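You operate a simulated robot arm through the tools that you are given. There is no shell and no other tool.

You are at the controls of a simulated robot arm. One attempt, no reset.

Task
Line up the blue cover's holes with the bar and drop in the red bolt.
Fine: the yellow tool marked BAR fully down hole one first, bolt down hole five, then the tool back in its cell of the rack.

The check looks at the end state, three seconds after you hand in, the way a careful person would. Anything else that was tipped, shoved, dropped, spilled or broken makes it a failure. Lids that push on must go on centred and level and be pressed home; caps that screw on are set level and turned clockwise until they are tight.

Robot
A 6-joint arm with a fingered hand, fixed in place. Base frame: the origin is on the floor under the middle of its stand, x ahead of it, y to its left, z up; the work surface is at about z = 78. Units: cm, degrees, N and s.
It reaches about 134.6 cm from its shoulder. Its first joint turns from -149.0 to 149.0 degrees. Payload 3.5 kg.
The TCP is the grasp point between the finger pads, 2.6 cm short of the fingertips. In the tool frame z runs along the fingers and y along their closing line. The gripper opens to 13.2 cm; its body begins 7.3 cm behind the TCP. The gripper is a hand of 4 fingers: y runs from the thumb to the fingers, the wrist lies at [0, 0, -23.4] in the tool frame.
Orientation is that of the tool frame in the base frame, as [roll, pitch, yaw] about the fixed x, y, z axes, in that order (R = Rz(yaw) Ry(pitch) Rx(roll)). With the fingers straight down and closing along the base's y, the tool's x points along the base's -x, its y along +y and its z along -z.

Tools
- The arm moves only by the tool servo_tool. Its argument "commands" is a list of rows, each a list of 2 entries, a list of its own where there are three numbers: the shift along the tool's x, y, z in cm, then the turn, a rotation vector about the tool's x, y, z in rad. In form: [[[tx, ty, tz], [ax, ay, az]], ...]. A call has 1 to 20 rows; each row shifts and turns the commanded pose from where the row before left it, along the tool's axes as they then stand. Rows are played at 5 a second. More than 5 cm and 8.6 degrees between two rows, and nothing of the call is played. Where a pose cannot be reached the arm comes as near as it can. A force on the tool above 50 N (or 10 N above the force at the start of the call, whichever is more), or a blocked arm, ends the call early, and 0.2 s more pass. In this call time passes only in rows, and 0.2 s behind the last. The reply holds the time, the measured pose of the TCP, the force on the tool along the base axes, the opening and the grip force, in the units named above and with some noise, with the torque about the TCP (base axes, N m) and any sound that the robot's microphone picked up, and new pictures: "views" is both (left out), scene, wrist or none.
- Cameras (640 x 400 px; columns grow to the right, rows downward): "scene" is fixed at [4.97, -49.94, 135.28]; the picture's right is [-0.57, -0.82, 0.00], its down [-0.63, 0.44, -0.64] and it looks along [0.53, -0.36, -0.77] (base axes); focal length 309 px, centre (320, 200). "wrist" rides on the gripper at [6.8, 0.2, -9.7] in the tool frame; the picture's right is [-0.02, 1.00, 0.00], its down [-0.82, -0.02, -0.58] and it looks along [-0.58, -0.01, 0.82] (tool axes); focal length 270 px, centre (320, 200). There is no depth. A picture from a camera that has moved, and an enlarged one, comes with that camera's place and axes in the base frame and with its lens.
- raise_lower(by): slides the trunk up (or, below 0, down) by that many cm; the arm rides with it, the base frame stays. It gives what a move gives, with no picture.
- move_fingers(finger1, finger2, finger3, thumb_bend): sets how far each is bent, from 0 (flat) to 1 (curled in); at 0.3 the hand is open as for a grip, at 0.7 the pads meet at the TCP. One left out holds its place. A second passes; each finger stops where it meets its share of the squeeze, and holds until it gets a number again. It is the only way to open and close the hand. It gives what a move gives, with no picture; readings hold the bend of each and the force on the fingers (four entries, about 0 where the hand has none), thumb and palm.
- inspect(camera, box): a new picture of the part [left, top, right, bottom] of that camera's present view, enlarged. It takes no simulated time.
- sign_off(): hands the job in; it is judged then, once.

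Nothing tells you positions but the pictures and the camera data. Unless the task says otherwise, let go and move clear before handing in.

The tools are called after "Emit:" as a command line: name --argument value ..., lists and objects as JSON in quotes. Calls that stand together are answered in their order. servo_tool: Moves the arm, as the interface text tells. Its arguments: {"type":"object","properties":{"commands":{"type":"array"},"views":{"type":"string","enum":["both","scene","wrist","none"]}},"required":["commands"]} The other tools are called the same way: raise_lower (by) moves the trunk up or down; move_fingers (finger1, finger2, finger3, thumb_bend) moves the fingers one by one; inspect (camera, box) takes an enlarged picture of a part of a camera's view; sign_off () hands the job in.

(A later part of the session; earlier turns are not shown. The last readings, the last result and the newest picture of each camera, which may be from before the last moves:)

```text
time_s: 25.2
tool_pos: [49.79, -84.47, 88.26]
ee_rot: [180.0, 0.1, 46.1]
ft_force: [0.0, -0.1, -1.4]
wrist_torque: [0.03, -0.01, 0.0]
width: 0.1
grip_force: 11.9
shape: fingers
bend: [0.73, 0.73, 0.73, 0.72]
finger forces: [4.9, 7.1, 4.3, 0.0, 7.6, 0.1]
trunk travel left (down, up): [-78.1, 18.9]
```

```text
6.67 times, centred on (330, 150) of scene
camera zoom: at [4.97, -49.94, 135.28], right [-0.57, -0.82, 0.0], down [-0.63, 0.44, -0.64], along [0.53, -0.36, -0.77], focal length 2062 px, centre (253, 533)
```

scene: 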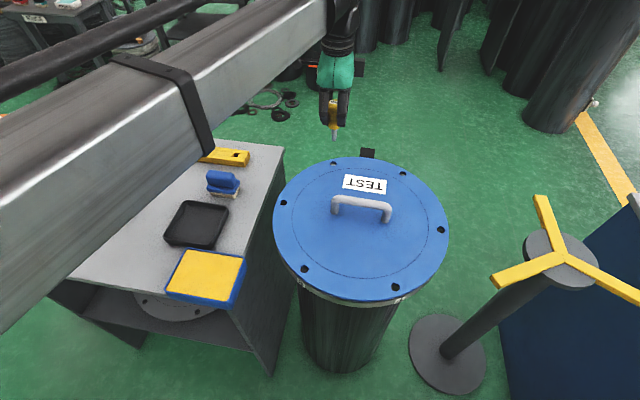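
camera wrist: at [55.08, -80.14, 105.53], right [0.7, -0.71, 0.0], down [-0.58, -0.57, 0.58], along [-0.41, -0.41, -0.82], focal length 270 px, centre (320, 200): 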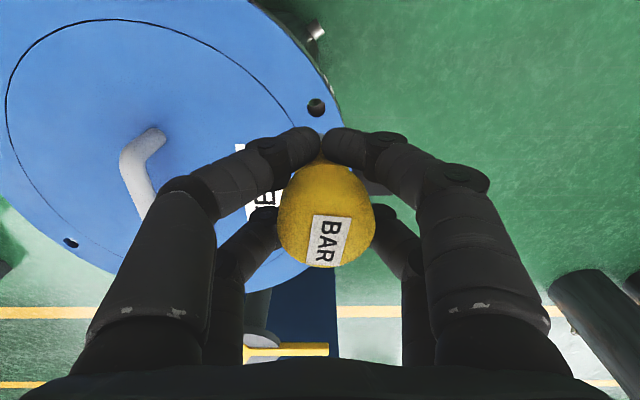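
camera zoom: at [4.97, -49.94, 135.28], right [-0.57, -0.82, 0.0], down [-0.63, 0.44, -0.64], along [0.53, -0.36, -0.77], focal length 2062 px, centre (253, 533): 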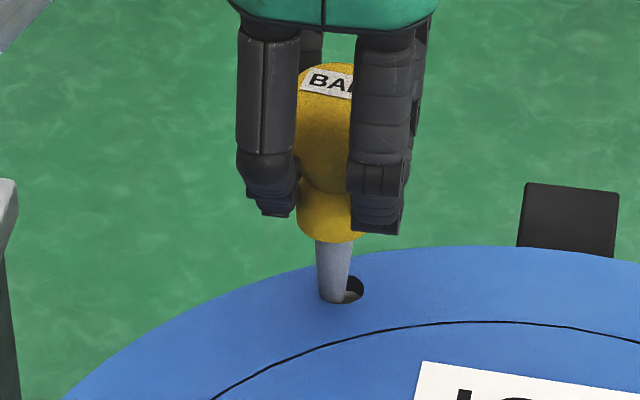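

Emit:
raise_lower --by -0.4

Emit:
raise_lower --by -0.3

Emit:
inspect --camera "scene" --box '[310, 120, 350, 180]'

```text
time_s: 25.8
tool_pos: [49.78, -84.43, 87.89]
ee_rot: [-180.0, 0.0, 46.1]
ft_force: [-0.1, -0.4, -2.1]
wrist_torque: [-0.02, 0.04, -0.03]
width: 0.11
grip_force: 11.6
shape: fingers
bend: [0.73, 0.73, 0.73, 0.72]
finger forces: [4.9, 7.0, 4.3, 0.0, 7.8, 0.0]
trunk travel left (down, up): [-77.7, 19.3]
```

```text
time_s: 26.3
tool_pos: [49.76, -84.44, 87.43]
ee_rot: [-179.9, -0.1, 46.0]
ft_force: [-0.6, 0.9, -1.6]
wrist_torque: [-0.03, 0.04, 0.03]
width: 0.11
grip_force: 12.5
shape: fingers
bend: [0.73, 0.73, 0.73, 0.72]
finger forces: [4.8, 7.3, 4.3, 0.1, 7.9, 0.0]
trunk travel left (down, up): [-77.4, 19.6]
```

```text
6.67 times, centred on (330, 150) of scene
camera zoom: at [4.97, -49.94, 135.28], right [-0.57, -0.82, 0.0], down [-0.63, 0.44, -0.64], along [0.53, -0.36, -0.77], focal length 2062 px, centre (253, 533)
```

zoom: 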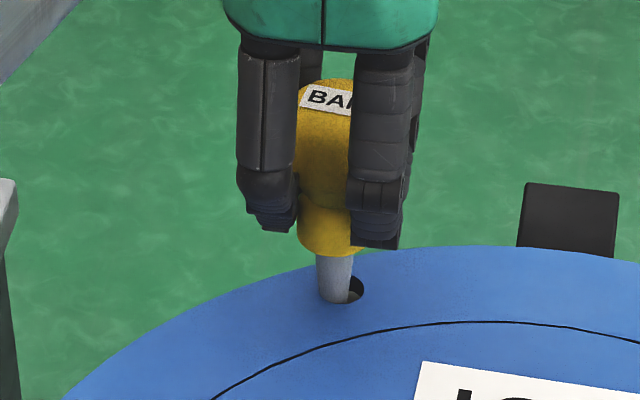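

The tip is now about 1.1 cm into hole one with almost no force. I'll alternate small sideways moves toward the flange hole centre with small lowerings, so the taper turns the cover.

Emit:
servo_tool --commands '[[[0.1, -0.05, 0], [0, 0, 0]]]' --views "none"

Emit:
raise_lower --by -0.4

Emit:
inspect --camera "scene" --box '[310, 120, 350, 180]'

```text
time_s: 26.7
tool_pos: [49.73, -84.42, 87.54]
ee_rot: [180.0, 0.0, 46.1]
ft_force: [-0.7, -1.3, -1.8]
wrist_torque: [-0.05, 0.02, 0.02]
width: 0.09
grip_force: 12.4
shape: fingers
bend: [0.73, 0.73, 0.73, 0.72]
finger forces: [5.0, 7.5, 4.3, 0.0, 8.0, 0.1]
trunk travel left (down, up): [-77.4, 19.6]
```

```text
time_s: 27.2
tool_pos: [49.83, -84.35, 87.18]
ee_rot: [179.9, 0.0, 46.0]
ft_force: [-0.2, -1.6, -1.9]
wrist_torque: [-0.07, 0.01, 0.0]
width: 0.1
grip_force: 12.0
shape: fingers
bend: [0.73, 0.73, 0.73, 0.72]
finger forces: [4.8, 7.6, 4.5, 0.1, 8.1, 0.0]
trunk travel left (down, up): [-77.0, 20.0]
```

```text
6.67 times, centred on (330, 150) of scene
camera zoom: at [4.97, -49.94, 135.28], right [-0.57, -0.82, 0.0], down [-0.63, 0.44, -0.64], along [0.53, -0.36, -0.77], focal length 2062 px, centre (253, 533)
```

zoom: 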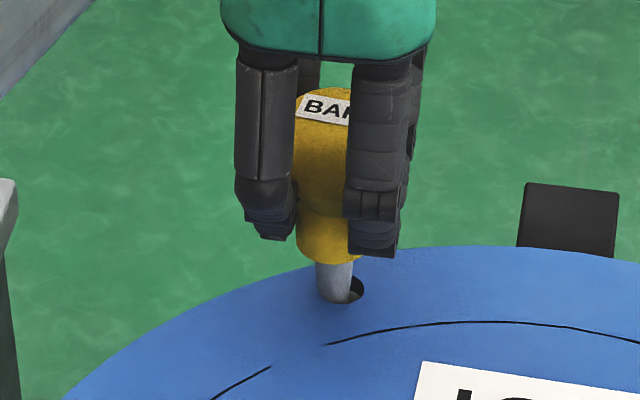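

Emit:
servo_tool --commands '[[[0.09, -0.045, 0], [0, 0, 0]]]' --views "none"

Emit:
raise_lower --by -0.4

Emit:
inspect --camera "scene" --box '[270, 120, 390, 200]'

```text
time_s: 27.6
tool_pos: [49.84, -84.23, 87.15]
ee_rot: [180.0, 0.0, 46.1]
ft_force: [-0.3, -2.7, -1.2]
wrist_torque: [-0.1, 0.04, 0.03]
width: 0.11
grip_force: 13.1
shape: fingers
bend: [0.73, 0.73, 0.73, 0.72]
finger forces: [4.8, 8.2, 4.5, 0.0, 8.3, 0.0]
trunk travel left (down, up): [-77.0, 20.0]
```

```text
time_s: 28.2
tool_pos: [49.77, -84.28, 86.7]
ee_rot: [180.0, -0.1, 46.1]
ft_force: [-1.7, -4.4, 2.0]
wrist_torque: [-0.2, 0.1, 0.01]
width: 0.0
grip_force: 13.8
shape: fingers
bend: [0.73, 0.73, 0.74, 0.72]
finger forces: [5.1, 11.0, 4.3, 0.1, 7.6, 0.0]
trunk travel left (down, up): [-76.6, 20.4]
```

```text
5.00 times, centred on (330, 160) of scene
camera zoom: at [4.97, -49.94, 135.28], right [-0.57, -0.82, 0.0], down [-0.63, 0.44, -0.64], along [0.53, -0.36, -0.77], focal length 1546 px, centre (270, 400)
```

zoom: 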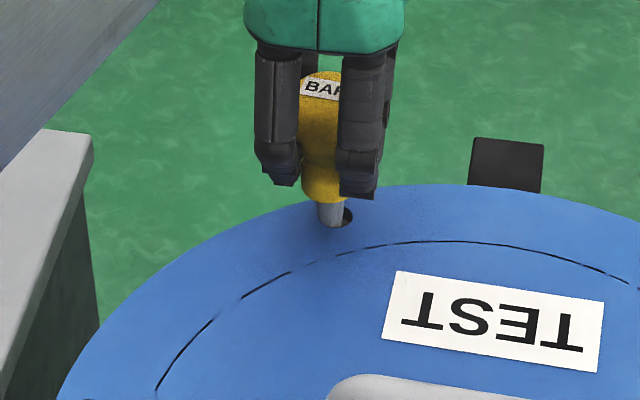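

Emit:
servo_tool --commands '[[[0.1, -0.05, 0], [0, 0, 0]], [[0.05, -0.025, 0], [0, 0, 0]]]' --views "none"

Emit:
inspect --camera "scene" --box '[310, 120, 350, 180]'

Emit:
inspect --camera "scene" --box '[280, 240, 440, 320]'

Emit:
inspect --camera "wrist" --box '[220, 90, 440, 290]'

```text
time_s: 28.8
tool_pos: [49.86, -84.14, 86.57]
ee_rot: [-180.0, -0.1, 46.1]
ft_force: [-2.5, -7.2, 2.1]
wrist_torque: [-0.42, 0.15, 0.02]
width: 0.01
grip_force: 17.3
shape: fingers
bend: [0.73, 0.73, 0.74, 0.72]
finger forces: [6.0, 15.4, 4.3, 0.0, 8.5, 0.0]
trunk travel left (down, up): [-76.6, 20.4]
```

```text
6.67 times, centred on (330, 150) of scene
camera zoom: at [4.97, -49.94, 135.28], right [-0.57, -0.82, 0.0], down [-0.63, 0.44, -0.64], along [0.53, -0.36, -0.77], focal length 2062 px, centre (253, 533)
```

zoom: 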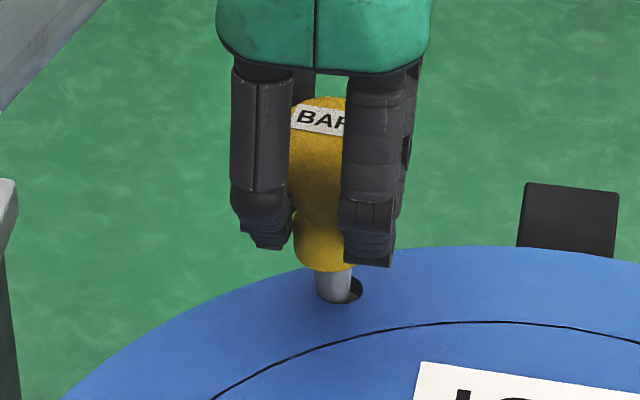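

```text
4.00 times, centred on (360, 280) of scene
camera zoom: at [4.97, -49.94, 135.28], right [-0.57, -0.82, 0.0], down [-0.63, 0.44, -0.64], along [0.53, -0.36, -0.77], focal length 1237 px, centre (160, -120)
```

zoom: 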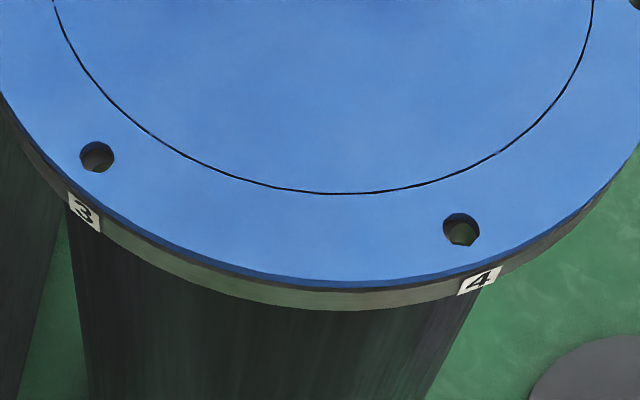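

```text
2.00 times, centred on (330, 190) of wrist
camera zoom: at [54.86, -79.37, 96.53], right [0.7, -0.71, 0.0], down [-0.58, -0.57, 0.58], along [-0.41, -0.41, -0.82], focal length 541 px, centre (300, 220)
```

zoom: 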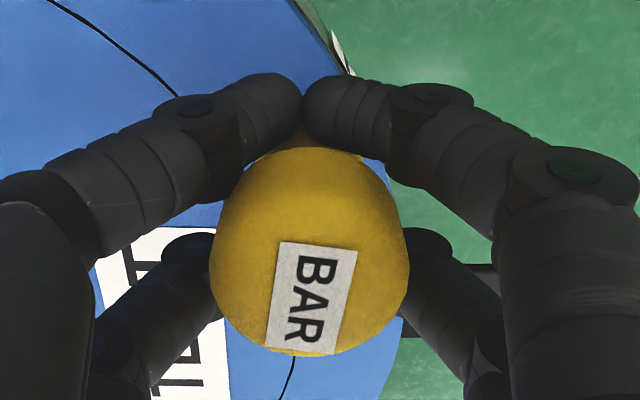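

The cover hasn't turned yet. The bar is against the hole edge and side force alone isn't enough, so the taper has to do the work. I'll ease the side push a little and press down.

Emit:
servo_tool --commands '[[[-0.07, 0.035, 0], [0, 0, 0]]]' --views "none"

Emit:
raise_lower --by -0.4

Emit:
inspect --camera "scene" --box '[310, 120, 350, 180]'

Emit:
inspect --camera "wrist" --box '[220, 90, 440, 290]'

```text
time_s: 29.2
tool_pos: [49.9, -84.17, 86.54]
ee_rot: [179.9, 0.1, 46.1]
ft_force: [-2.3, -5.5, 0.5]
wrist_torque: [-0.3, 0.11, 0.01]
width: 0.03
grip_force: 15.4
shape: fingers
bend: [0.73, 0.73, 0.74, 0.72]
finger forces: [5.9, 13.2, 4.5, 0.0, 8.1, 0.0]
trunk travel left (down, up): [-76.6, 20.4]
```

```text
time_s: 29.7
tool_pos: [49.92, -84.37, 86.37]
ee_rot: [180.0, 0.1, 46.1]
ft_force: [-1.0, -5.5, 1.5]
wrist_torque: [-0.21, 0.03, 0.01]
width: 0.0
grip_force: 14.7
shape: fingers
bend: [0.73, 0.73, 0.74, 0.72]
finger forces: [5.2, 11.8, 4.5, 0.0, 7.4, 0.0]
trunk travel left (down, up): [-76.2, 20.8]
```

```text
6.67 times, centred on (330, 150) of scene
camera zoom: at [4.97, -49.94, 135.28], right [-0.57, -0.82, 0.0], down [-0.63, 0.44, -0.64], along [0.53, -0.36, -0.77], focal length 2062 px, centre (253, 533)
```

zoom: 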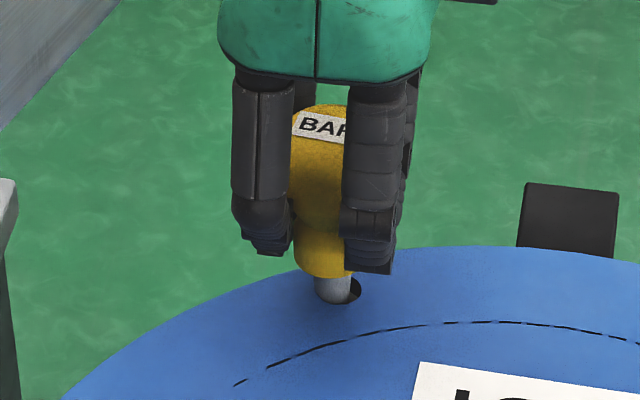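

```text
2.00 times, centred on (330, 190) of wrist
camera zoom: at [54.87, -79.42, 96.13], right [0.7, -0.71, 0.0], down [-0.58, -0.57, 0.58], along [-0.41, -0.41, -0.82], focal length 541 px, centre (300, 220)
```

zoom: 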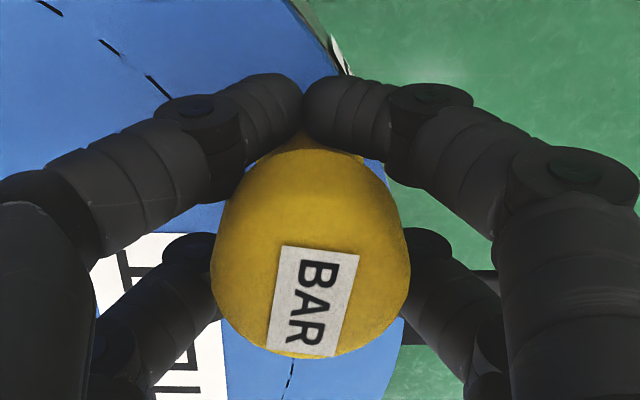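

Emit:
raise_lower --by -0.3

Emit:
inspect --camera "scene" --box '[310, 120, 350, 180]'

Emit:
inspect --camera "scene" --box '[280, 240, 440, 320]'

```text
time_s: 30.2
tool_pos: [49.88, -84.33, 85.98]
ee_rot: [180.0, -0.1, 46.0]
ft_force: [-1.7, -6.3, 2.5]
wrist_torque: [-0.2, 0.08, -0.03]
width: 0.01
grip_force: 14.2
shape: fingers
bend: [0.73, 0.74, 0.74, 0.72]
finger forces: [5.3, 11.6, 4.6, 0.1, 7.1, 0.0]
trunk travel left (down, up): [-75.9, 21.1]
```

```text
6.67 times, centred on (330, 150) of scene
camera zoom: at [4.97, -49.94, 135.28], right [-0.57, -0.82, 0.0], down [-0.63, 0.44, -0.64], along [0.53, -0.36, -0.77], focal length 2062 px, centre (253, 533)
```

zoom: 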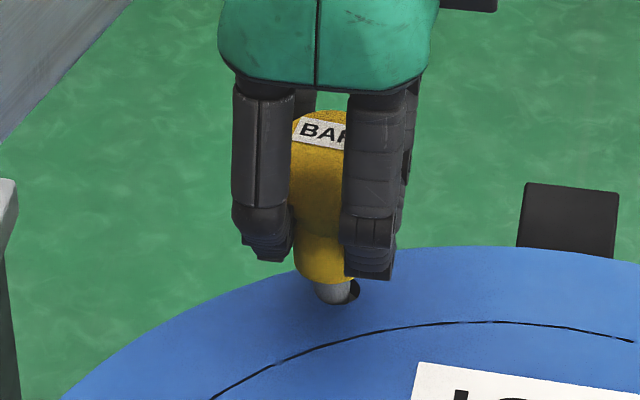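

```text
4.00 times, centred on (360, 280) of scene
camera zoom: at [4.97, -49.94, 135.28], right [-0.57, -0.82, 0.0], down [-0.63, 0.44, -0.64], along [0.53, -0.36, -0.77], focal length 1237 px, centre (160, -120)
```

zoom: 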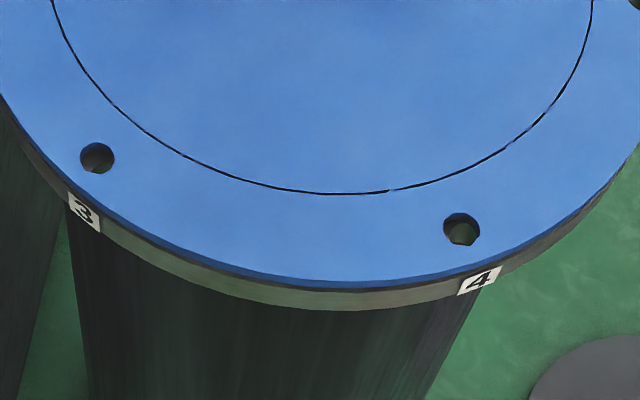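

The bar keeps going down at low force and the cover is just beginning to turn. I'll keep pressing in small steps.

Emit:
raise_lower --by -0.3

Emit:
inspect --camera "scene" --box '[310, 120, 350, 180]'

Emit:
raise_lower --by -0.3

Emit:
inspect --camera "scene" --box '[310, 120, 350, 180]'

Emit:
inspect --camera "scene" --box '[280, 240, 440, 320]'

Emit:
inspect --camera "wrist" --box '[220, 90, 440, 290]'

```text
time_s: 30.7
tool_pos: [49.91, -84.23, 85.7]
ee_rot: [-180.0, -0.1, 46.0]
ft_force: [-1.4, -4.8, -0.8]
wrist_torque: [-0.19, 0.07, 0.02]
width: 0.0
grip_force: 13.8
shape: fingers
bend: [0.73, 0.73, 0.74, 0.72]
finger forces: [5.8, 11.0, 4.7, 0.1, 7.2, 0.0]
trunk travel left (down, up): [-75.6, 21.4]
```

```text
6.67 times, centred on (330, 150) of scene
camera zoom: at [4.97, -49.94, 135.28], right [-0.57, -0.82, 0.0], down [-0.63, 0.44, -0.64], along [0.53, -0.36, -0.77], focal length 2062 px, centre (253, 533)
```

zoom: 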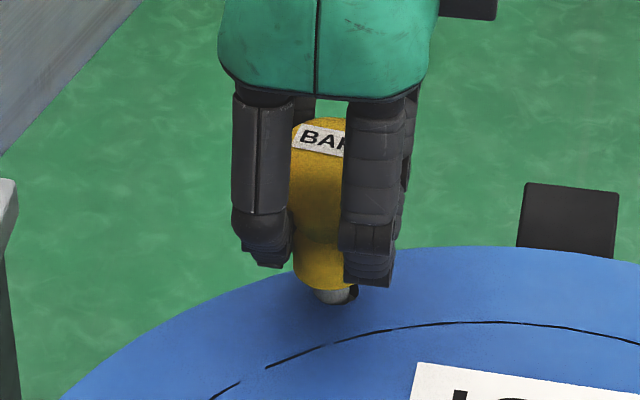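

```text
time_s: 31.2
tool_pos: [49.8, -84.19, 85.44]
ee_rot: [-179.9, 0.0, 46.1]
ft_force: [-2.2, -5.3, 1.1]
wrist_torque: [-0.15, 0.05, -0.05]
width: 0.0
grip_force: 13.6
shape: fingers
bend: [0.73, 0.74, 0.74, 0.72]
finger forces: [5.6, 10.7, 4.7, 0.0, 7.1, 0.0]
trunk travel left (down, up): [-75.3, 21.7]
```

```text
6.67 times, centred on (330, 150) of scene
camera zoom: at [4.97, -49.94, 135.28], right [-0.57, -0.82, 0.0], down [-0.63, 0.44, -0.64], along [0.53, -0.36, -0.77], focal length 2062 px, centre (253, 533)
```

zoom: 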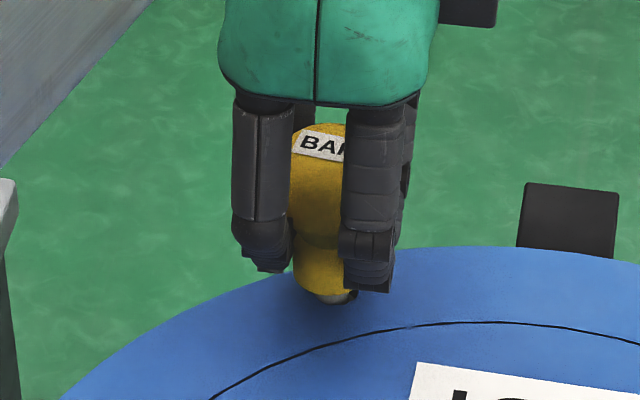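

```text
4.00 times, centred on (360, 280) of scene
camera zoom: at [4.97, -49.94, 135.28], right [-0.57, -0.82, 0.0], down [-0.63, 0.44, -0.64], along [0.53, -0.36, -0.77], focal length 1237 px, centre (160, -120)
```

zoom: 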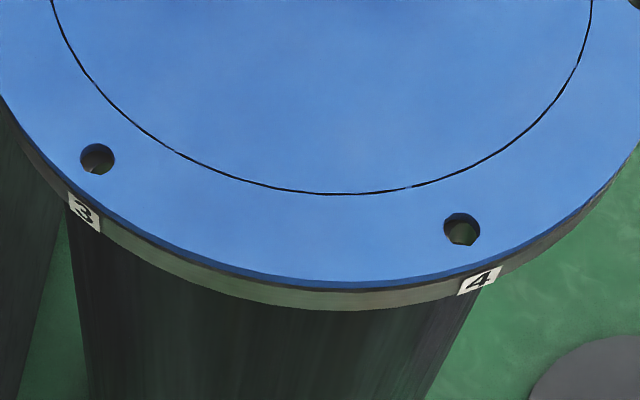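

```text
2.00 times, centred on (330, 190) of wrist
camera zoom: at [54.87, -79.42, 95.23], right [0.7, -0.71, 0.0], down [-0.58, -0.57, 0.58], along [-0.41, -0.41, -0.82], focal length 541 px, centre (300, 220)
```

zoom: 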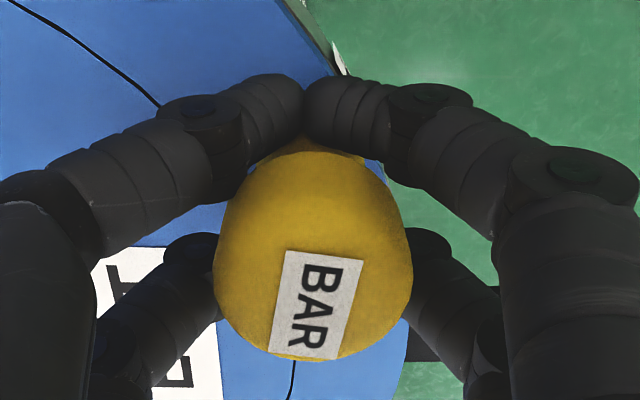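

The cover still hasn't moved: the bar is wedged about 2.2 cm in, and the hand slid down the handle instead. The grip is lower now and so stiffer, so I'll push sideways along the cover's turning direction and watch force and holes.

Emit:
servo_tool --commands '[[[0.1, -0.05, 0], [0, 0, 0]], [[0.1, -0.05, 0], [0, 0, 0]], [[0.1, -0.05, 0], [0, 0, 0]]]' --views "none"

Emit:
inspect --camera "scene" --box '[280, 240, 440, 320]'

Emit:
inspect --camera "scene" --box '[310, 120, 350, 180]'

```text
time_s: 32.0
tool_pos: [50.02, -83.92, 85.33]
ee_rot: [180.0, 0.1, 46.1]
ft_force: [-2.1, -4.6, -1.6]
wrist_torque: [-0.2, 0.11, -0.02]
width: 0.0
grip_force: 15.5
shape: fingers
bend: [0.73, 0.73, 0.74, 0.72]
finger forces: [6.2, 12.5, 4.6, 0.0, 7.6, 0.0]
trunk travel left (down, up): [-75.3, 21.7]
```

```text
4.00 times, centred on (360, 280) of scene
camera zoom: at [4.97, -49.94, 135.28], right [-0.57, -0.82, 0.0], down [-0.63, 0.44, -0.64], along [0.53, -0.36, -0.77], focal length 1237 px, centre (160, -120)
```

zoom: 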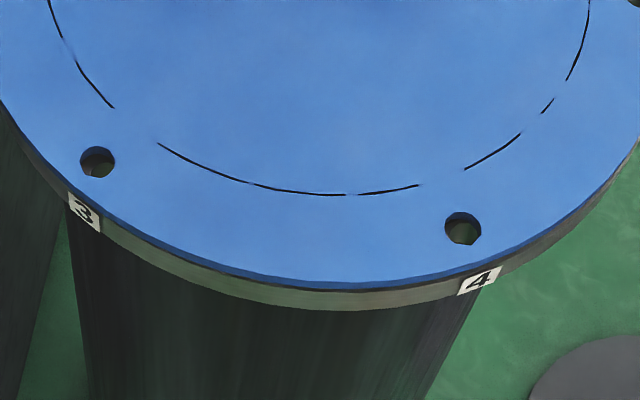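

```text
6.67 times, centred on (330, 150) of scene
camera zoom: at [4.97, -49.94, 135.28], right [-0.57, -0.82, 0.0], down [-0.63, 0.44, -0.64], along [0.53, -0.36, -0.77], focal length 2062 px, centre (253, 533)
```

zoom: 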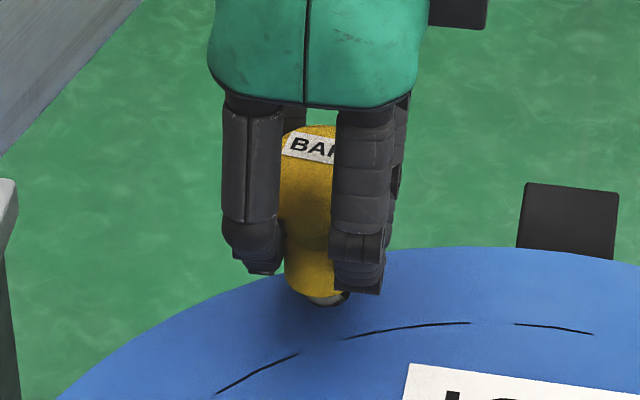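

The cover is now turning: hole one has moved about 0.4 cm with only 5 N. I'll zoom into holes 3 and 4 to see how well they line up with the flange.

Emit:
inspect --camera "scene" --box '[296, 274, 312, 286]'

Emit:
inspect --camera "scene" --box '[387, 281, 403, 293]'

Emit:
inspect --camera "scene" --box '[432, 222, 448, 236]'

Emit:
inspect --camera "scene" --box '[275, 196, 291, 208]'

Emit:
inspect --camera "scene" --box '[395, 167, 411, 179]'

```text
16.00 times, centred on (304, 280) of scene
camera zoom: at [4.97, -49.94, 135.28], right [-0.57, -0.82, 0.0], down [-0.63, 0.44, -0.64], along [0.53, -0.36, -0.77], focal length 4948 px, centre (576, -1080)
```

zoom: 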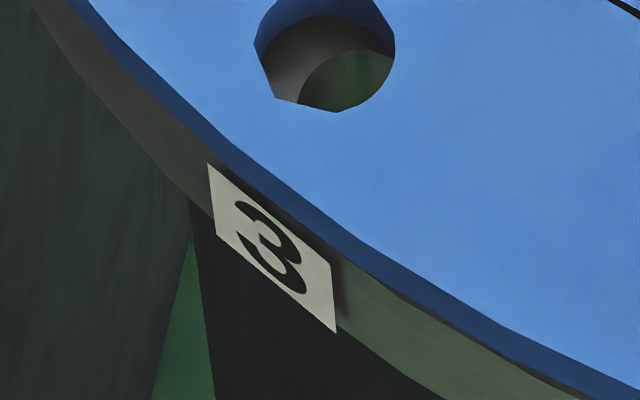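

```text
16.00 times, centred on (395, 287) of scene
camera zoom: at [4.97, -49.94, 135.28], right [-0.57, -0.82, 0.0], down [-0.63, 0.44, -0.64], along [0.53, -0.36, -0.77], focal length 4948 px, centre (-880, -1192)
```

zoom: 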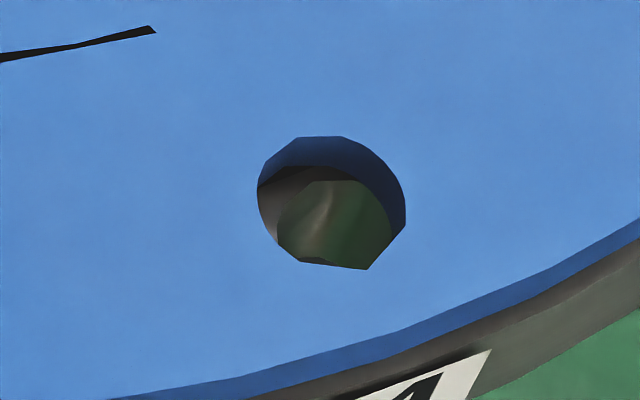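

```text
16.00 times, centred on (440, 229) of scene
camera zoom: at [4.97, -49.94, 135.28], right [-0.57, -0.82, 0.0], down [-0.63, 0.44, -0.64], along [0.53, -0.36, -0.77], focal length 4948 px, centre (-1600, -264)
```

zoom: 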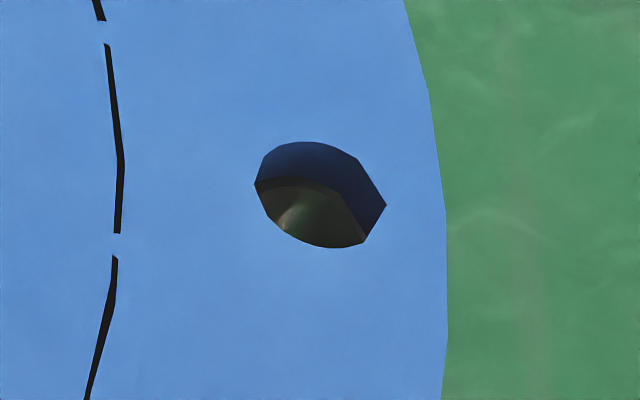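

```text
16.00 times, centred on (283, 202) of scene
camera zoom: at [4.97, -49.94, 135.28], right [-0.57, -0.82, 0.0], down [-0.63, 0.44, -0.64], along [0.53, -0.36, -0.77], focal length 4948 px, centre (912, 168)
```

zoom: 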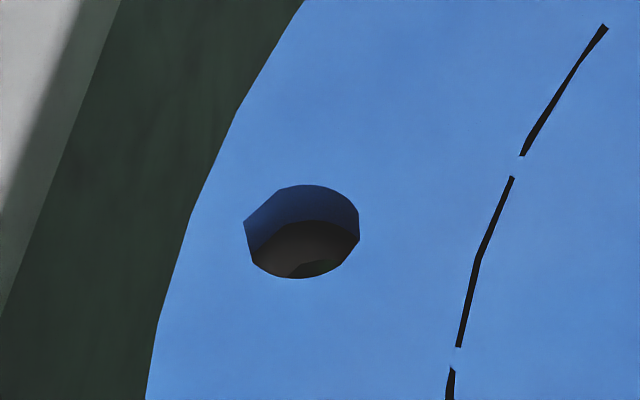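

```text
16.00 times, centred on (403, 173) of scene
camera zoom: at [4.97, -49.94, 135.28], right [-0.57, -0.82, 0.0], down [-0.63, 0.44, -0.64], along [0.53, -0.36, -0.77], focal length 4948 px, centre (-1008, 632)
```

zoom: 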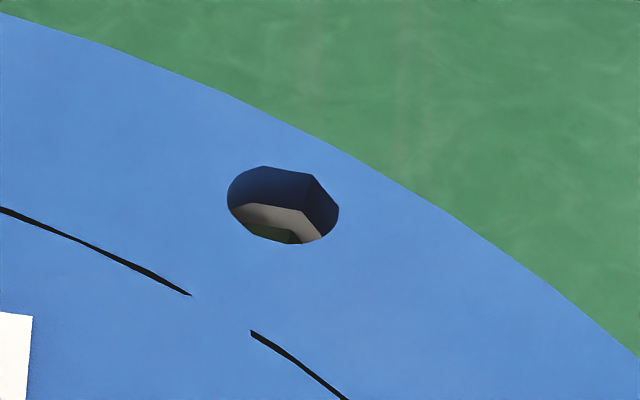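

Holes 3, 4 and 5 are all moving into line, with roughly 0.2–0.4 cm of turning left. I'll push another 0.2 cm in the same direction and check again.

Emit:
servo_tool --commands '[[[0.1, -0.05, 0], [0, 0, 0]], [[0.09, -0.05, 0], [0, 0, 0]]]' --views "none"

Emit:
inspect --camera "scene" --box '[296, 274, 312, 286]'

Emit:
inspect --camera "scene" --box '[387, 281, 403, 293]'

Emit:
inspect --camera "scene" --box '[310, 120, 350, 180]'

```text
time_s: 32.6
tool_pos: [50.07, -83.74, 85.36]
ee_rot: [180.0, 0.0, 46.1]
ft_force: [-2.4, -7.4, -0.8]
wrist_torque: [-0.26, 0.09, 0.01]
width: 0.0
grip_force: 16.7
shape: fingers
bend: [0.73, 0.73, 0.74, 0.72]
finger forces: [6.4, 14.2, 4.5, 0.0, 7.7, 0.0]
trunk travel left (down, up): [-75.3, 21.7]
```

```text
16.00 times, centred on (304, 280) of scene
camera zoom: at [4.97, -49.94, 135.28], right [-0.57, -0.82, 0.0], down [-0.63, 0.44, -0.64], along [0.53, -0.36, -0.77], focal length 4948 px, centre (576, -1080)
```

zoom: 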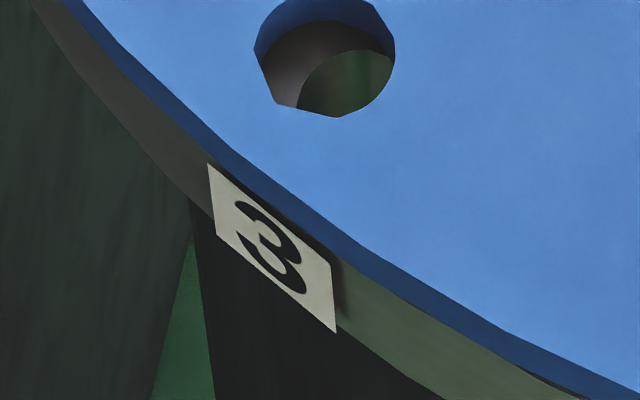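

```text
16.00 times, centred on (395, 287) of scene
camera zoom: at [4.97, -49.94, 135.28], right [-0.57, -0.82, 0.0], down [-0.63, 0.44, -0.64], along [0.53, -0.36, -0.77], focal length 4948 px, centre (-880, -1192)
```

zoom: 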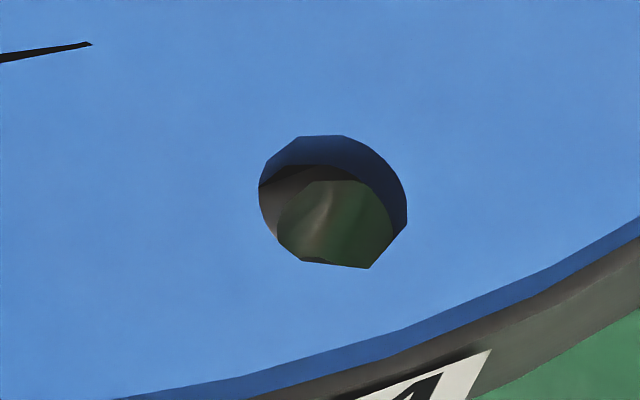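

```text
6.67 times, centred on (330, 150) of scene
camera zoom: at [4.97, -49.94, 135.28], right [-0.57, -0.82, 0.0], down [-0.63, 0.44, -0.64], along [0.53, -0.36, -0.77], focal length 2062 px, centre (253, 533)
```

zoom: 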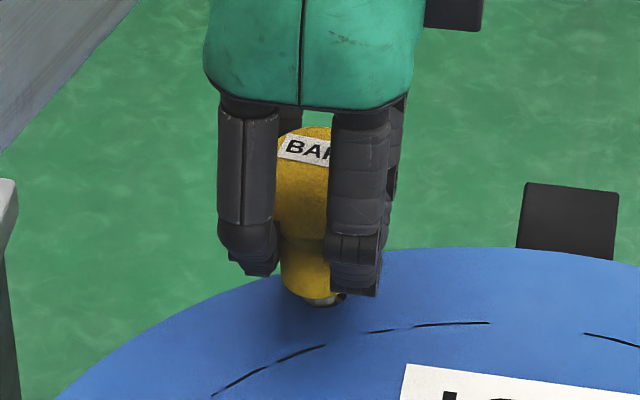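

Hole one now looks nearly lined up, with the bar leaning slightly in the hand. I'll ease back to stand it upright and try pressing down again.

Emit:
servo_tool --commands '[[[-0.1, 0.05, 0], [0, 0, 0]], [[-0.1, 0.05, 0], [0, 0, 0]]]' --views "none"

Emit:
raise_lower --by -0.4

Emit:
inspect --camera "scene" --box '[310, 120, 350, 180]'

Emit:
inspect --camera "wrist" --box '[220, 90, 440, 290]'

```text
time_s: 33.2
tool_pos: [50.09, -83.8, 85.37]
ee_rot: [179.9, -0.1, 46.1]
ft_force: [0.4, -2.2, -1.8]
wrist_torque: [-0.07, 0.04, -0.01]
width: 0.0
grip_force: 13.6
shape: fingers
bend: [0.73, 0.73, 0.74, 0.72]
finger forces: [5.9, 8.9, 4.7, 0.0, 7.1, 0.1]
trunk travel left (down, up): [-75.3, 21.7]
```

```text
time_s: 33.8
tool_pos: [49.95, -83.88, 84.95]
ee_rot: [180.0, 0.0, 46.1]
ft_force: [-0.4, -1.2, -1.5]
wrist_torque: [-0.05, 0.02, 0.02]
width: 0.01
grip_force: 13.3
shape: fingers
bend: [0.73, 0.73, 0.74, 0.72]
finger forces: [6.0, 8.8, 4.7, 0.1, 7.1, 0.0]
trunk travel left (down, up): [-74.9, 22.1]
```

```text
6.67 times, centred on (330, 150) of scene
camera zoom: at [4.97, -49.94, 135.28], right [-0.57, -0.82, 0.0], down [-0.63, 0.44, -0.64], along [0.53, -0.36, -0.77], focal length 2062 px, centre (253, 533)
```

zoom: 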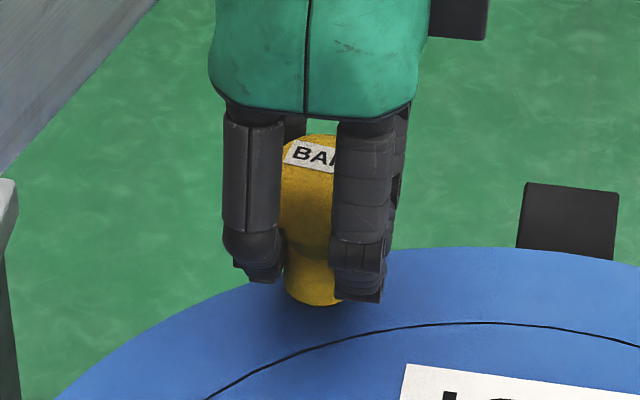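

```text
2.00 times, centred on (330, 190) of wrist
camera zoom: at [54.95, -79.1, 94.83], right [0.7, -0.71, 0.0], down [-0.58, -0.57, 0.58], along [-0.41, -0.41, -0.82], focal length 541 px, centre (300, 220)
```

zoom: 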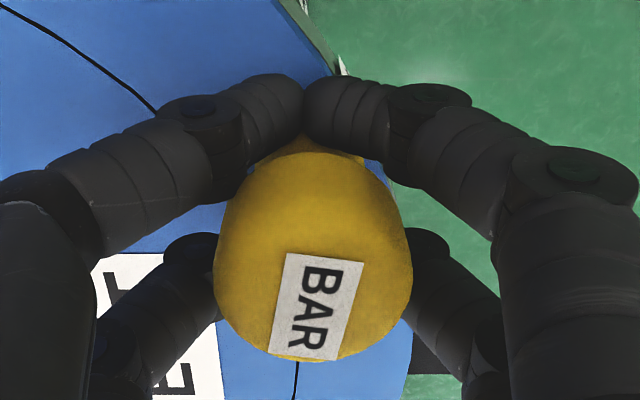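

That went down freely with almost no force. I'll keep lowering until the collar meets the cover.

Emit:
raise_lower --by -0.3

Emit:
raise_lower --by -0.3

Emit:
inspect --camera "scene" --box '[310, 120, 350, 180]'

Emit:
inspect --camera "wrist" --box '[220, 90, 440, 290]'

```text
time_s: 34.3
tool_pos: [49.92, -83.9, 84.74]
ee_rot: [-179.9, 0.1, 46.1]
ft_force: [-1.1, -1.9, -1.8]
wrist_torque: [-0.09, 0.03, 0.02]
width: 0.0
grip_force: 14.2
shape: fingers
bend: [0.73, 0.73, 0.74, 0.72]
finger forces: [6.1, 9.2, 4.6, 0.0, 7.1, 0.1]
trunk travel left (down, up): [-74.6, 22.4]
```

```text
time_s: 34.8
tool_pos: [49.86, -83.95, 84.51]
ee_rot: [-180.0, -0.1, 46.1]
ft_force: [-1.4, -3.4, 0.9]
wrist_torque: [-0.13, 0.02, 0.0]
width: 0.0
grip_force: 13.5
shape: fingers
bend: [0.73, 0.73, 0.74, 0.73]
finger forces: [6.0, 10.4, 4.4, 0.0, 7.0, 0.0]
trunk travel left (down, up): [-74.3, 22.7]
```

```text
6.67 times, centred on (330, 150) of scene
camera zoom: at [4.97, -49.94, 135.28], right [-0.57, -0.82, 0.0], down [-0.63, 0.44, -0.64], along [0.53, -0.36, -0.77], focal length 2062 px, centre (253, 533)
```

zoom: 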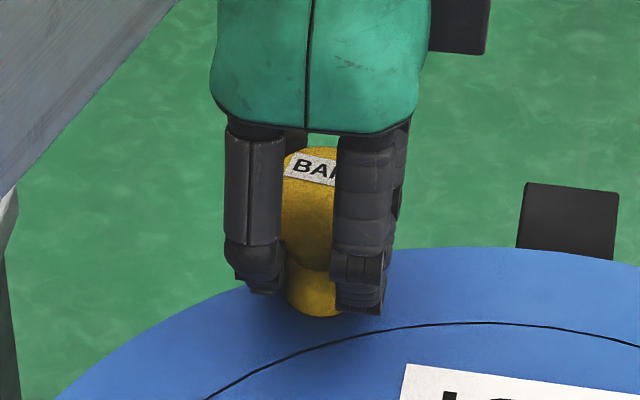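

```text
2.00 times, centred on (330, 190) of wrist
camera zoom: at [54.91, -79.13, 94.25], right [0.7, -0.71, 0.0], down [-0.58, -0.57, 0.58], along [-0.41, -0.41, -0.82], focal length 541 px, centre (300, 220)
```

zoom: 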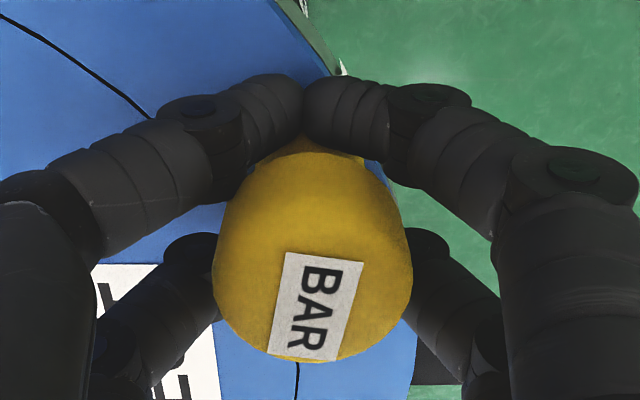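

Emit:
inspect --camera "scene" --box '[320, 150, 345, 172]'

Emit:
inspect --camera "scene" --box '[296, 274, 312, 286]'

Emit:
inspect --camera "scene" --box '[387, 281, 403, 293]'

Emit:
inspect --camera "scene" --box '[432, 222, 448, 236]'

```text
16.00 times, centred on (332, 161) of scene
camera zoom: at [4.97, -49.94, 135.28], right [-0.57, -0.82, 0.0], down [-0.63, 0.44, -0.64], along [0.53, -0.36, -0.77], focal length 4948 px, centre (120, 824)
```

zoom: 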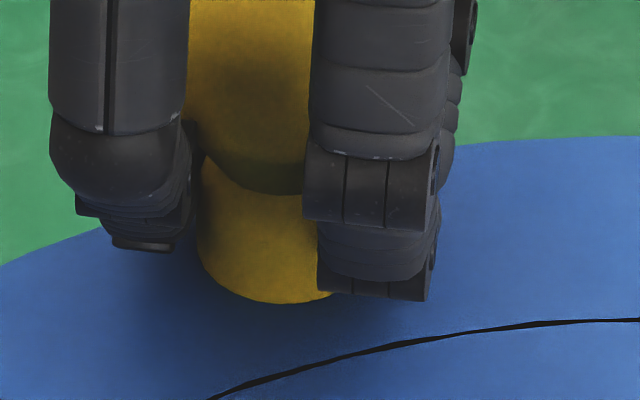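

```text
16.00 times, centred on (304, 280) of scene
camera zoom: at [4.97, -49.94, 135.28], right [-0.57, -0.82, 0.0], down [-0.63, 0.44, -0.64], along [0.53, -0.36, -0.77], focal length 4948 px, centre (576, -1080)
```

zoom: 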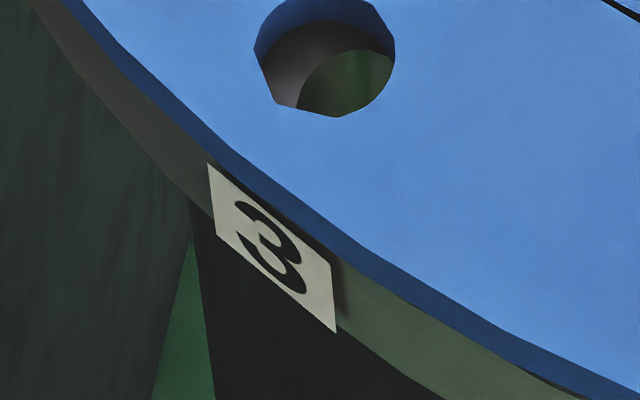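

```text
16.00 times, centred on (395, 287) of scene
camera zoom: at [4.97, -49.94, 135.28], right [-0.57, -0.82, 0.0], down [-0.63, 0.44, -0.64], along [0.53, -0.36, -0.77], focal length 4948 px, centre (-880, -1192)
```

zoom: 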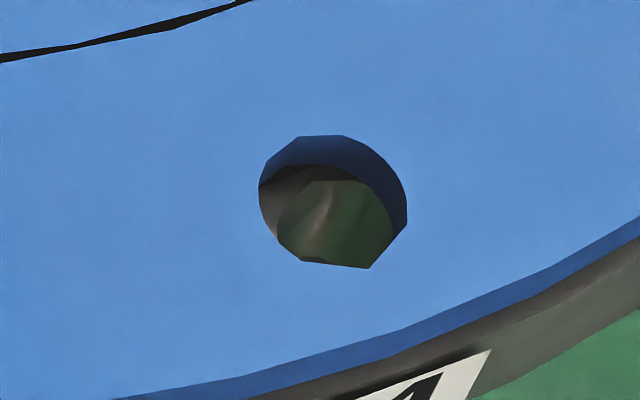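

```text
16.00 times, centred on (440, 229) of scene
camera zoom: at [4.97, -49.94, 135.28], right [-0.57, -0.82, 0.0], down [-0.63, 0.44, -0.64], along [0.53, -0.36, -0.77], focal length 4948 px, centre (-1600, -264)
```

zoom: 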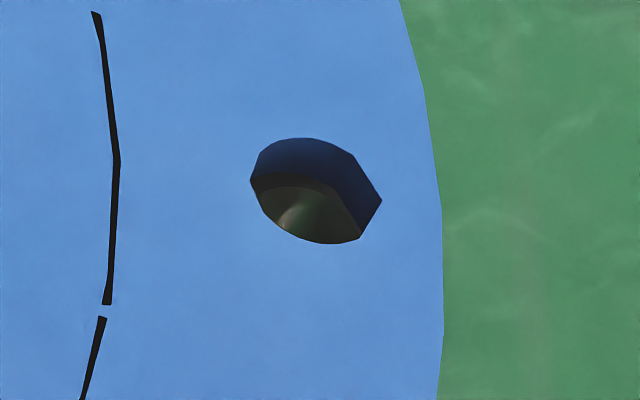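

The collar looks close to the cover. I'll press a bit further to confirm it's fully down, watching the vertical force.

Emit:
raise_lower --by -0.2

Emit:
inspect --camera "scene" --box '[320, 150, 345, 172]'

Emit:
inspect --camera "wrist" --box '[220, 90, 440, 290]'

```text
time_s: 35.3
tool_pos: [49.82, -83.96, 84.29]
ee_rot: [180.0, 0.1, 46.2]
ft_force: [-1.7, -7.6, 11.9]
wrist_torque: [-0.24, 0.07, -0.02]
width: 0.0
grip_force: 11.6
shape: fingers
bend: [0.74, 0.74, 0.74, 0.73]
finger forces: [0.0, 12.2, 4.5, 0.1, 6.0, 0.1]
trunk travel left (down, up): [-74.1, 22.9]
```

```text
16.00 times, centred on (332, 161) of scene
camera zoom: at [4.97, -49.94, 135.28], right [-0.57, -0.82, 0.0], down [-0.63, 0.44, -0.64], along [0.53, -0.36, -0.77], focal length 4948 px, centre (120, 824)
```

zoom: 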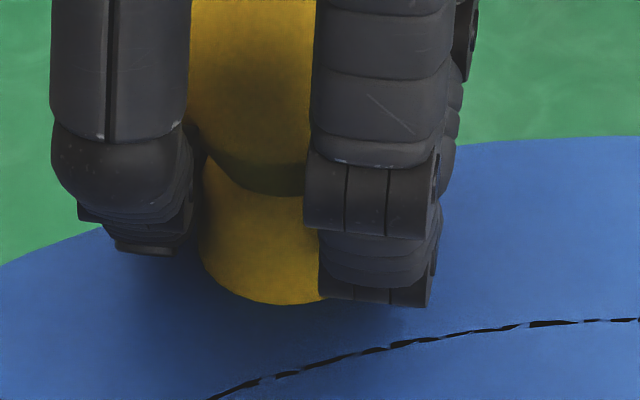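

```text
2.00 times, centred on (330, 190) of wrist
camera zoom: at [54.87, -79.12, 94.12], right [0.7, -0.71, 0.0], down [-0.58, -0.57, 0.58], along [-0.41, -0.41, -0.82], focal length 541 px, centre (300, 220)
```

zoom: 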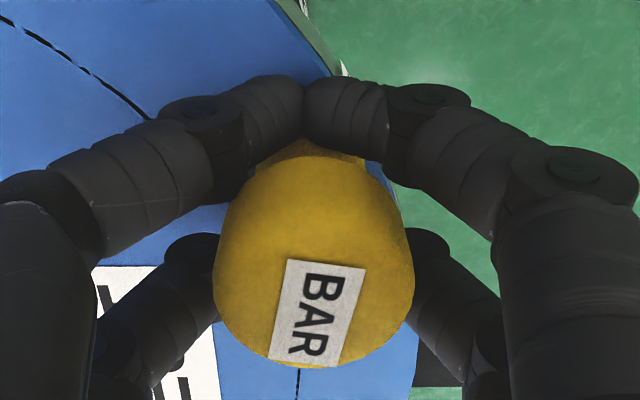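

A fingertip seems to be touching the cover, so I can't tell whether the bar is home. I'll ease off the side load, lift slightly, let go, and then press the bar from above with closed fingers.

Emit:
servo_tool --commands '[[[-0.1, 0.06, 0], [0, 0, 0]]]' --views "none"

Emit:
raise_lower --by 0.8

Emit:
inspect --camera "scene" --box '[310, 120, 350, 180]'

```text
time_s: 35.7
tool_pos: [49.84, -83.95, 84.33]
ee_rot: [180.0, 0.0, 46.1]
ft_force: [-1.4, -7.9, 12.1]
wrist_torque: [-0.29, 0.06, 0.0]
width: 0.01
grip_force: 11.5
shape: fingers
bend: [0.74, 0.74, 0.74, 0.73]
finger forces: [0.0, 12.6, 4.4, 0.0, 5.8, 0.0]
trunk travel left (down, up): [-74.1, 22.9]
```

```text
time_s: 36.3
tool_pos: [49.91, -83.92, 84.92]
ee_rot: [179.9, 0.0, 46.0]
ft_force: [-1.4, -2.7, -1.3]
wrist_torque: [-0.14, 0.02, -0.01]
width: 0.01
grip_force: 14.3
shape: fingers
bend: [0.73, 0.74, 0.74, 0.73]
finger forces: [6.5, 9.2, 4.7, 0.1, 7.0, 0.0]
trunk travel left (down, up): [-74.9, 22.1]
```

```text
6.67 times, centred on (330, 150) of scene
camera zoom: at [4.97, -49.94, 135.28], right [-0.57, -0.82, 0.0], down [-0.63, 0.44, -0.64], along [0.53, -0.36, -0.77], focal length 2062 px, centre (253, 533)
```

zoom: 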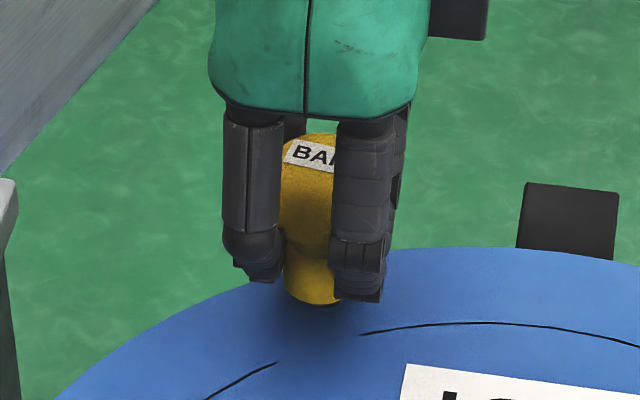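

Emit:
raise_lower --by 0.5

Emit:
move_fingers --finger1 0.5 --finger2 0.5 --finger3 0.5 --thumb_bend 0.5

Emit:
servo_tool --commands '[[[0, 0, 0], [0, 0, 0]]]' --views "both"

Emit:
inspect --camera "scene" --box '[310, 120, 350, 180]'

```text
time_s: 36.9
tool_pos: [50.07, -83.87, 85.56]
ee_rot: [180.0, 0.0, 46.1]
ft_force: [-0.5, 0.4, -1.1]
wrist_torque: [-0.03, 0.05, -0.01]
width: 0.0
grip_force: 13.5
shape: fingers
bend: [0.73, 0.73, 0.74, 0.73]
finger forces: [6.8, 8.6, 4.5, 0.0, 6.8, 0.1]
trunk travel left (down, up): [-75.4, 21.6]
```

```text
time_s: 37.9
tool_pos: [49.94, -83.86, 85.6]
ee_rot: [180.0, -0.1, 46.0]
ft_force: [0.0, -0.1, 0.4]
wrist_torque: [-0.02, 0.01, -0.01]
width: 6.53
grip_force: 0.1
shape: fingers
bend: [0.5, 0.5, 0.5, 0.5]
finger forces: [0.0, 0.1, 0.0, 0.0, 0.0, 0.0]
trunk travel left (down, up): [-75.4, 21.6]
```

```text
time_s: 38.2
tool_pos: [49.95, -83.88, 85.61]
ee_rot: [-180.0, 0.0, 46.1]
ft_force: [-0.1, -0.7, 0.0]
wrist_torque: [-0.02, 0.02, -0.02]
width: 6.54
grip_force: 0.1
shape: fingers
bend: [0.5, 0.5, 0.5, 0.5]
finger forces: [0.0, 0.0, 0.0, 0.1, 0.1, 0.0]
trunk travel left (down, up): [-75.4, 21.6]
camera wrist: at [54.91, -79.12, 95.35], right [0.7, -0.71, 0.0], down [-0.58, -0.57, 0.58], along [-0.41, -0.41, -0.82], focal length 270 px, centre (320, 200)
```

scene: 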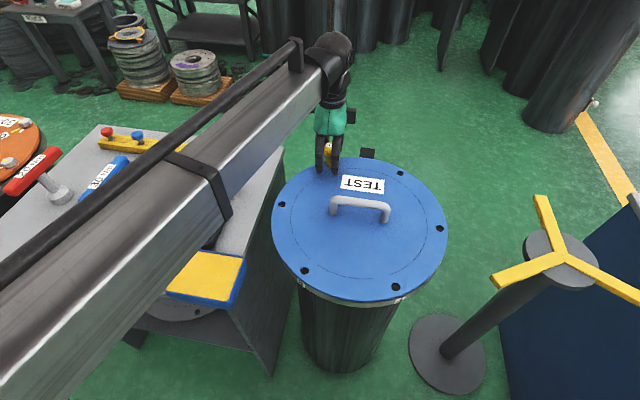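
wrist: 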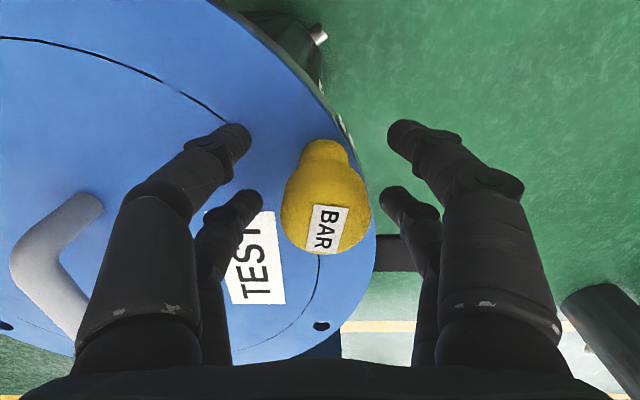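

```text
6.67 times, centred on (330, 150) of scene
camera zoom: at [4.97, -49.94, 135.28], right [-0.57, -0.82, 0.0], down [-0.63, 0.44, -0.64], along [0.53, -0.36, -0.77], focal length 2062 px, centre (253, 533)
```

zoom: 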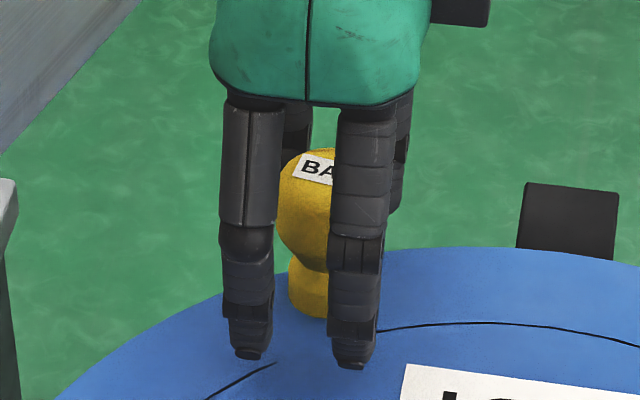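

BAR dropped back down the hole and stands by itself. I'll raise the hand clear and look at how far in it is.

Emit:
raise_lower --by 9

Emit:
servo_tool --commands '[[[0, 0, 0], [0, 0, 0]]]' --views "wrist"

Emit:
inspect --camera "scene" --box '[320, 140, 345, 172]'

Emit:
inspect --camera "wrist" --box '[260, 60, 380, 160]'

```text
time_s: 39.5
tool_pos: [49.97, -83.96, 94.62]
ee_rot: [-179.9, 0.0, 46.0]
ft_force: [0.4, 0.4, 0.5]
wrist_torque: [-0.01, -0.03, -0.01]
width: 6.54
grip_force: 0.2
shape: fingers
bend: [0.5, 0.5, 0.5, 0.5]
finger forces: [0.0, 0.0, 0.0, 0.0, 0.0, 0.1]
trunk travel left (down, up): [-84.4, 12.6]
```

```text
time_s: 39.9
tool_pos: [49.91, -83.93, 94.51]
ee_rot: [-180.0, 0.0, 46.1]
ft_force: [-0.3, -0.1, 0.8]
wrist_torque: [-0.01, -0.01, 0.03]
width: 6.54
grip_force: 0.1
shape: fingers
bend: [0.5, 0.5, 0.5, 0.5]
finger forces: [0.0, 0.1, 0.0, 0.1, 0.1, 0.1]
trunk travel left (down, up): [-84.4, 12.6]
camera wrist: at [54.91, -79.12, 104.34], right [0.7, -0.71, 0.0], down [-0.58, -0.57, 0.58], along [-0.41, -0.41, -0.82], focal length 270 px, centre (320, 200)
```

wrist: 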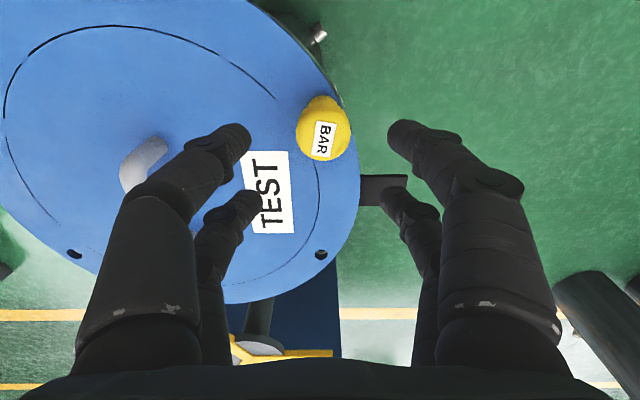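

```text
12.50 times, centred on (332, 156) of scene
camera zoom: at [4.97, -49.94, 135.28], right [-0.57, -0.82, 0.0], down [-0.63, 0.44, -0.64], along [0.53, -0.36, -0.77], focal length 3866 px, centre (164, 750)
```

zoom: 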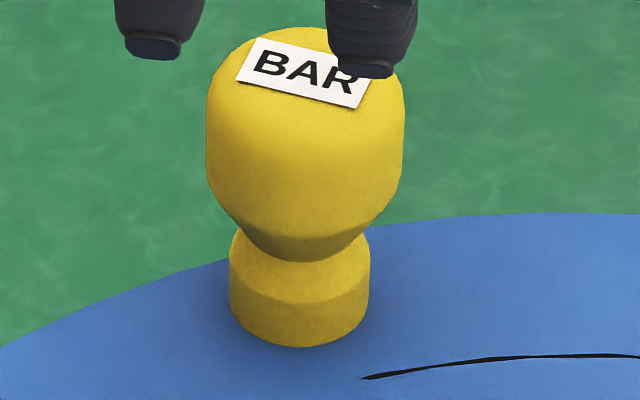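

```text
4.00 times, centred on (320, 110) of wrist
camera zoom: at [54.91, -79.12, 104.34], right [0.7, -0.71, 0.0], down [-0.58, -0.57, 0.58], along [-0.41, -0.41, -0.82], focal length 1081 px, centre (320, 560)
```

zoom: 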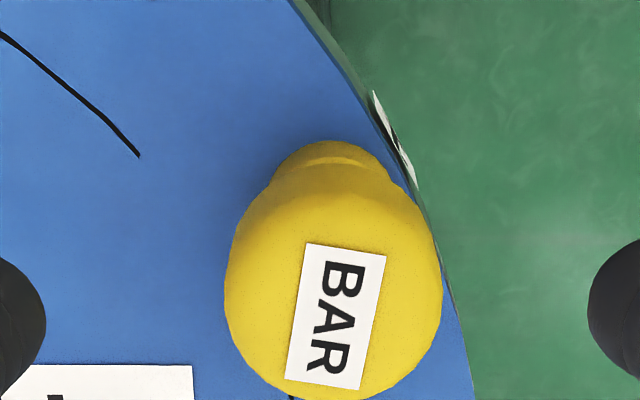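

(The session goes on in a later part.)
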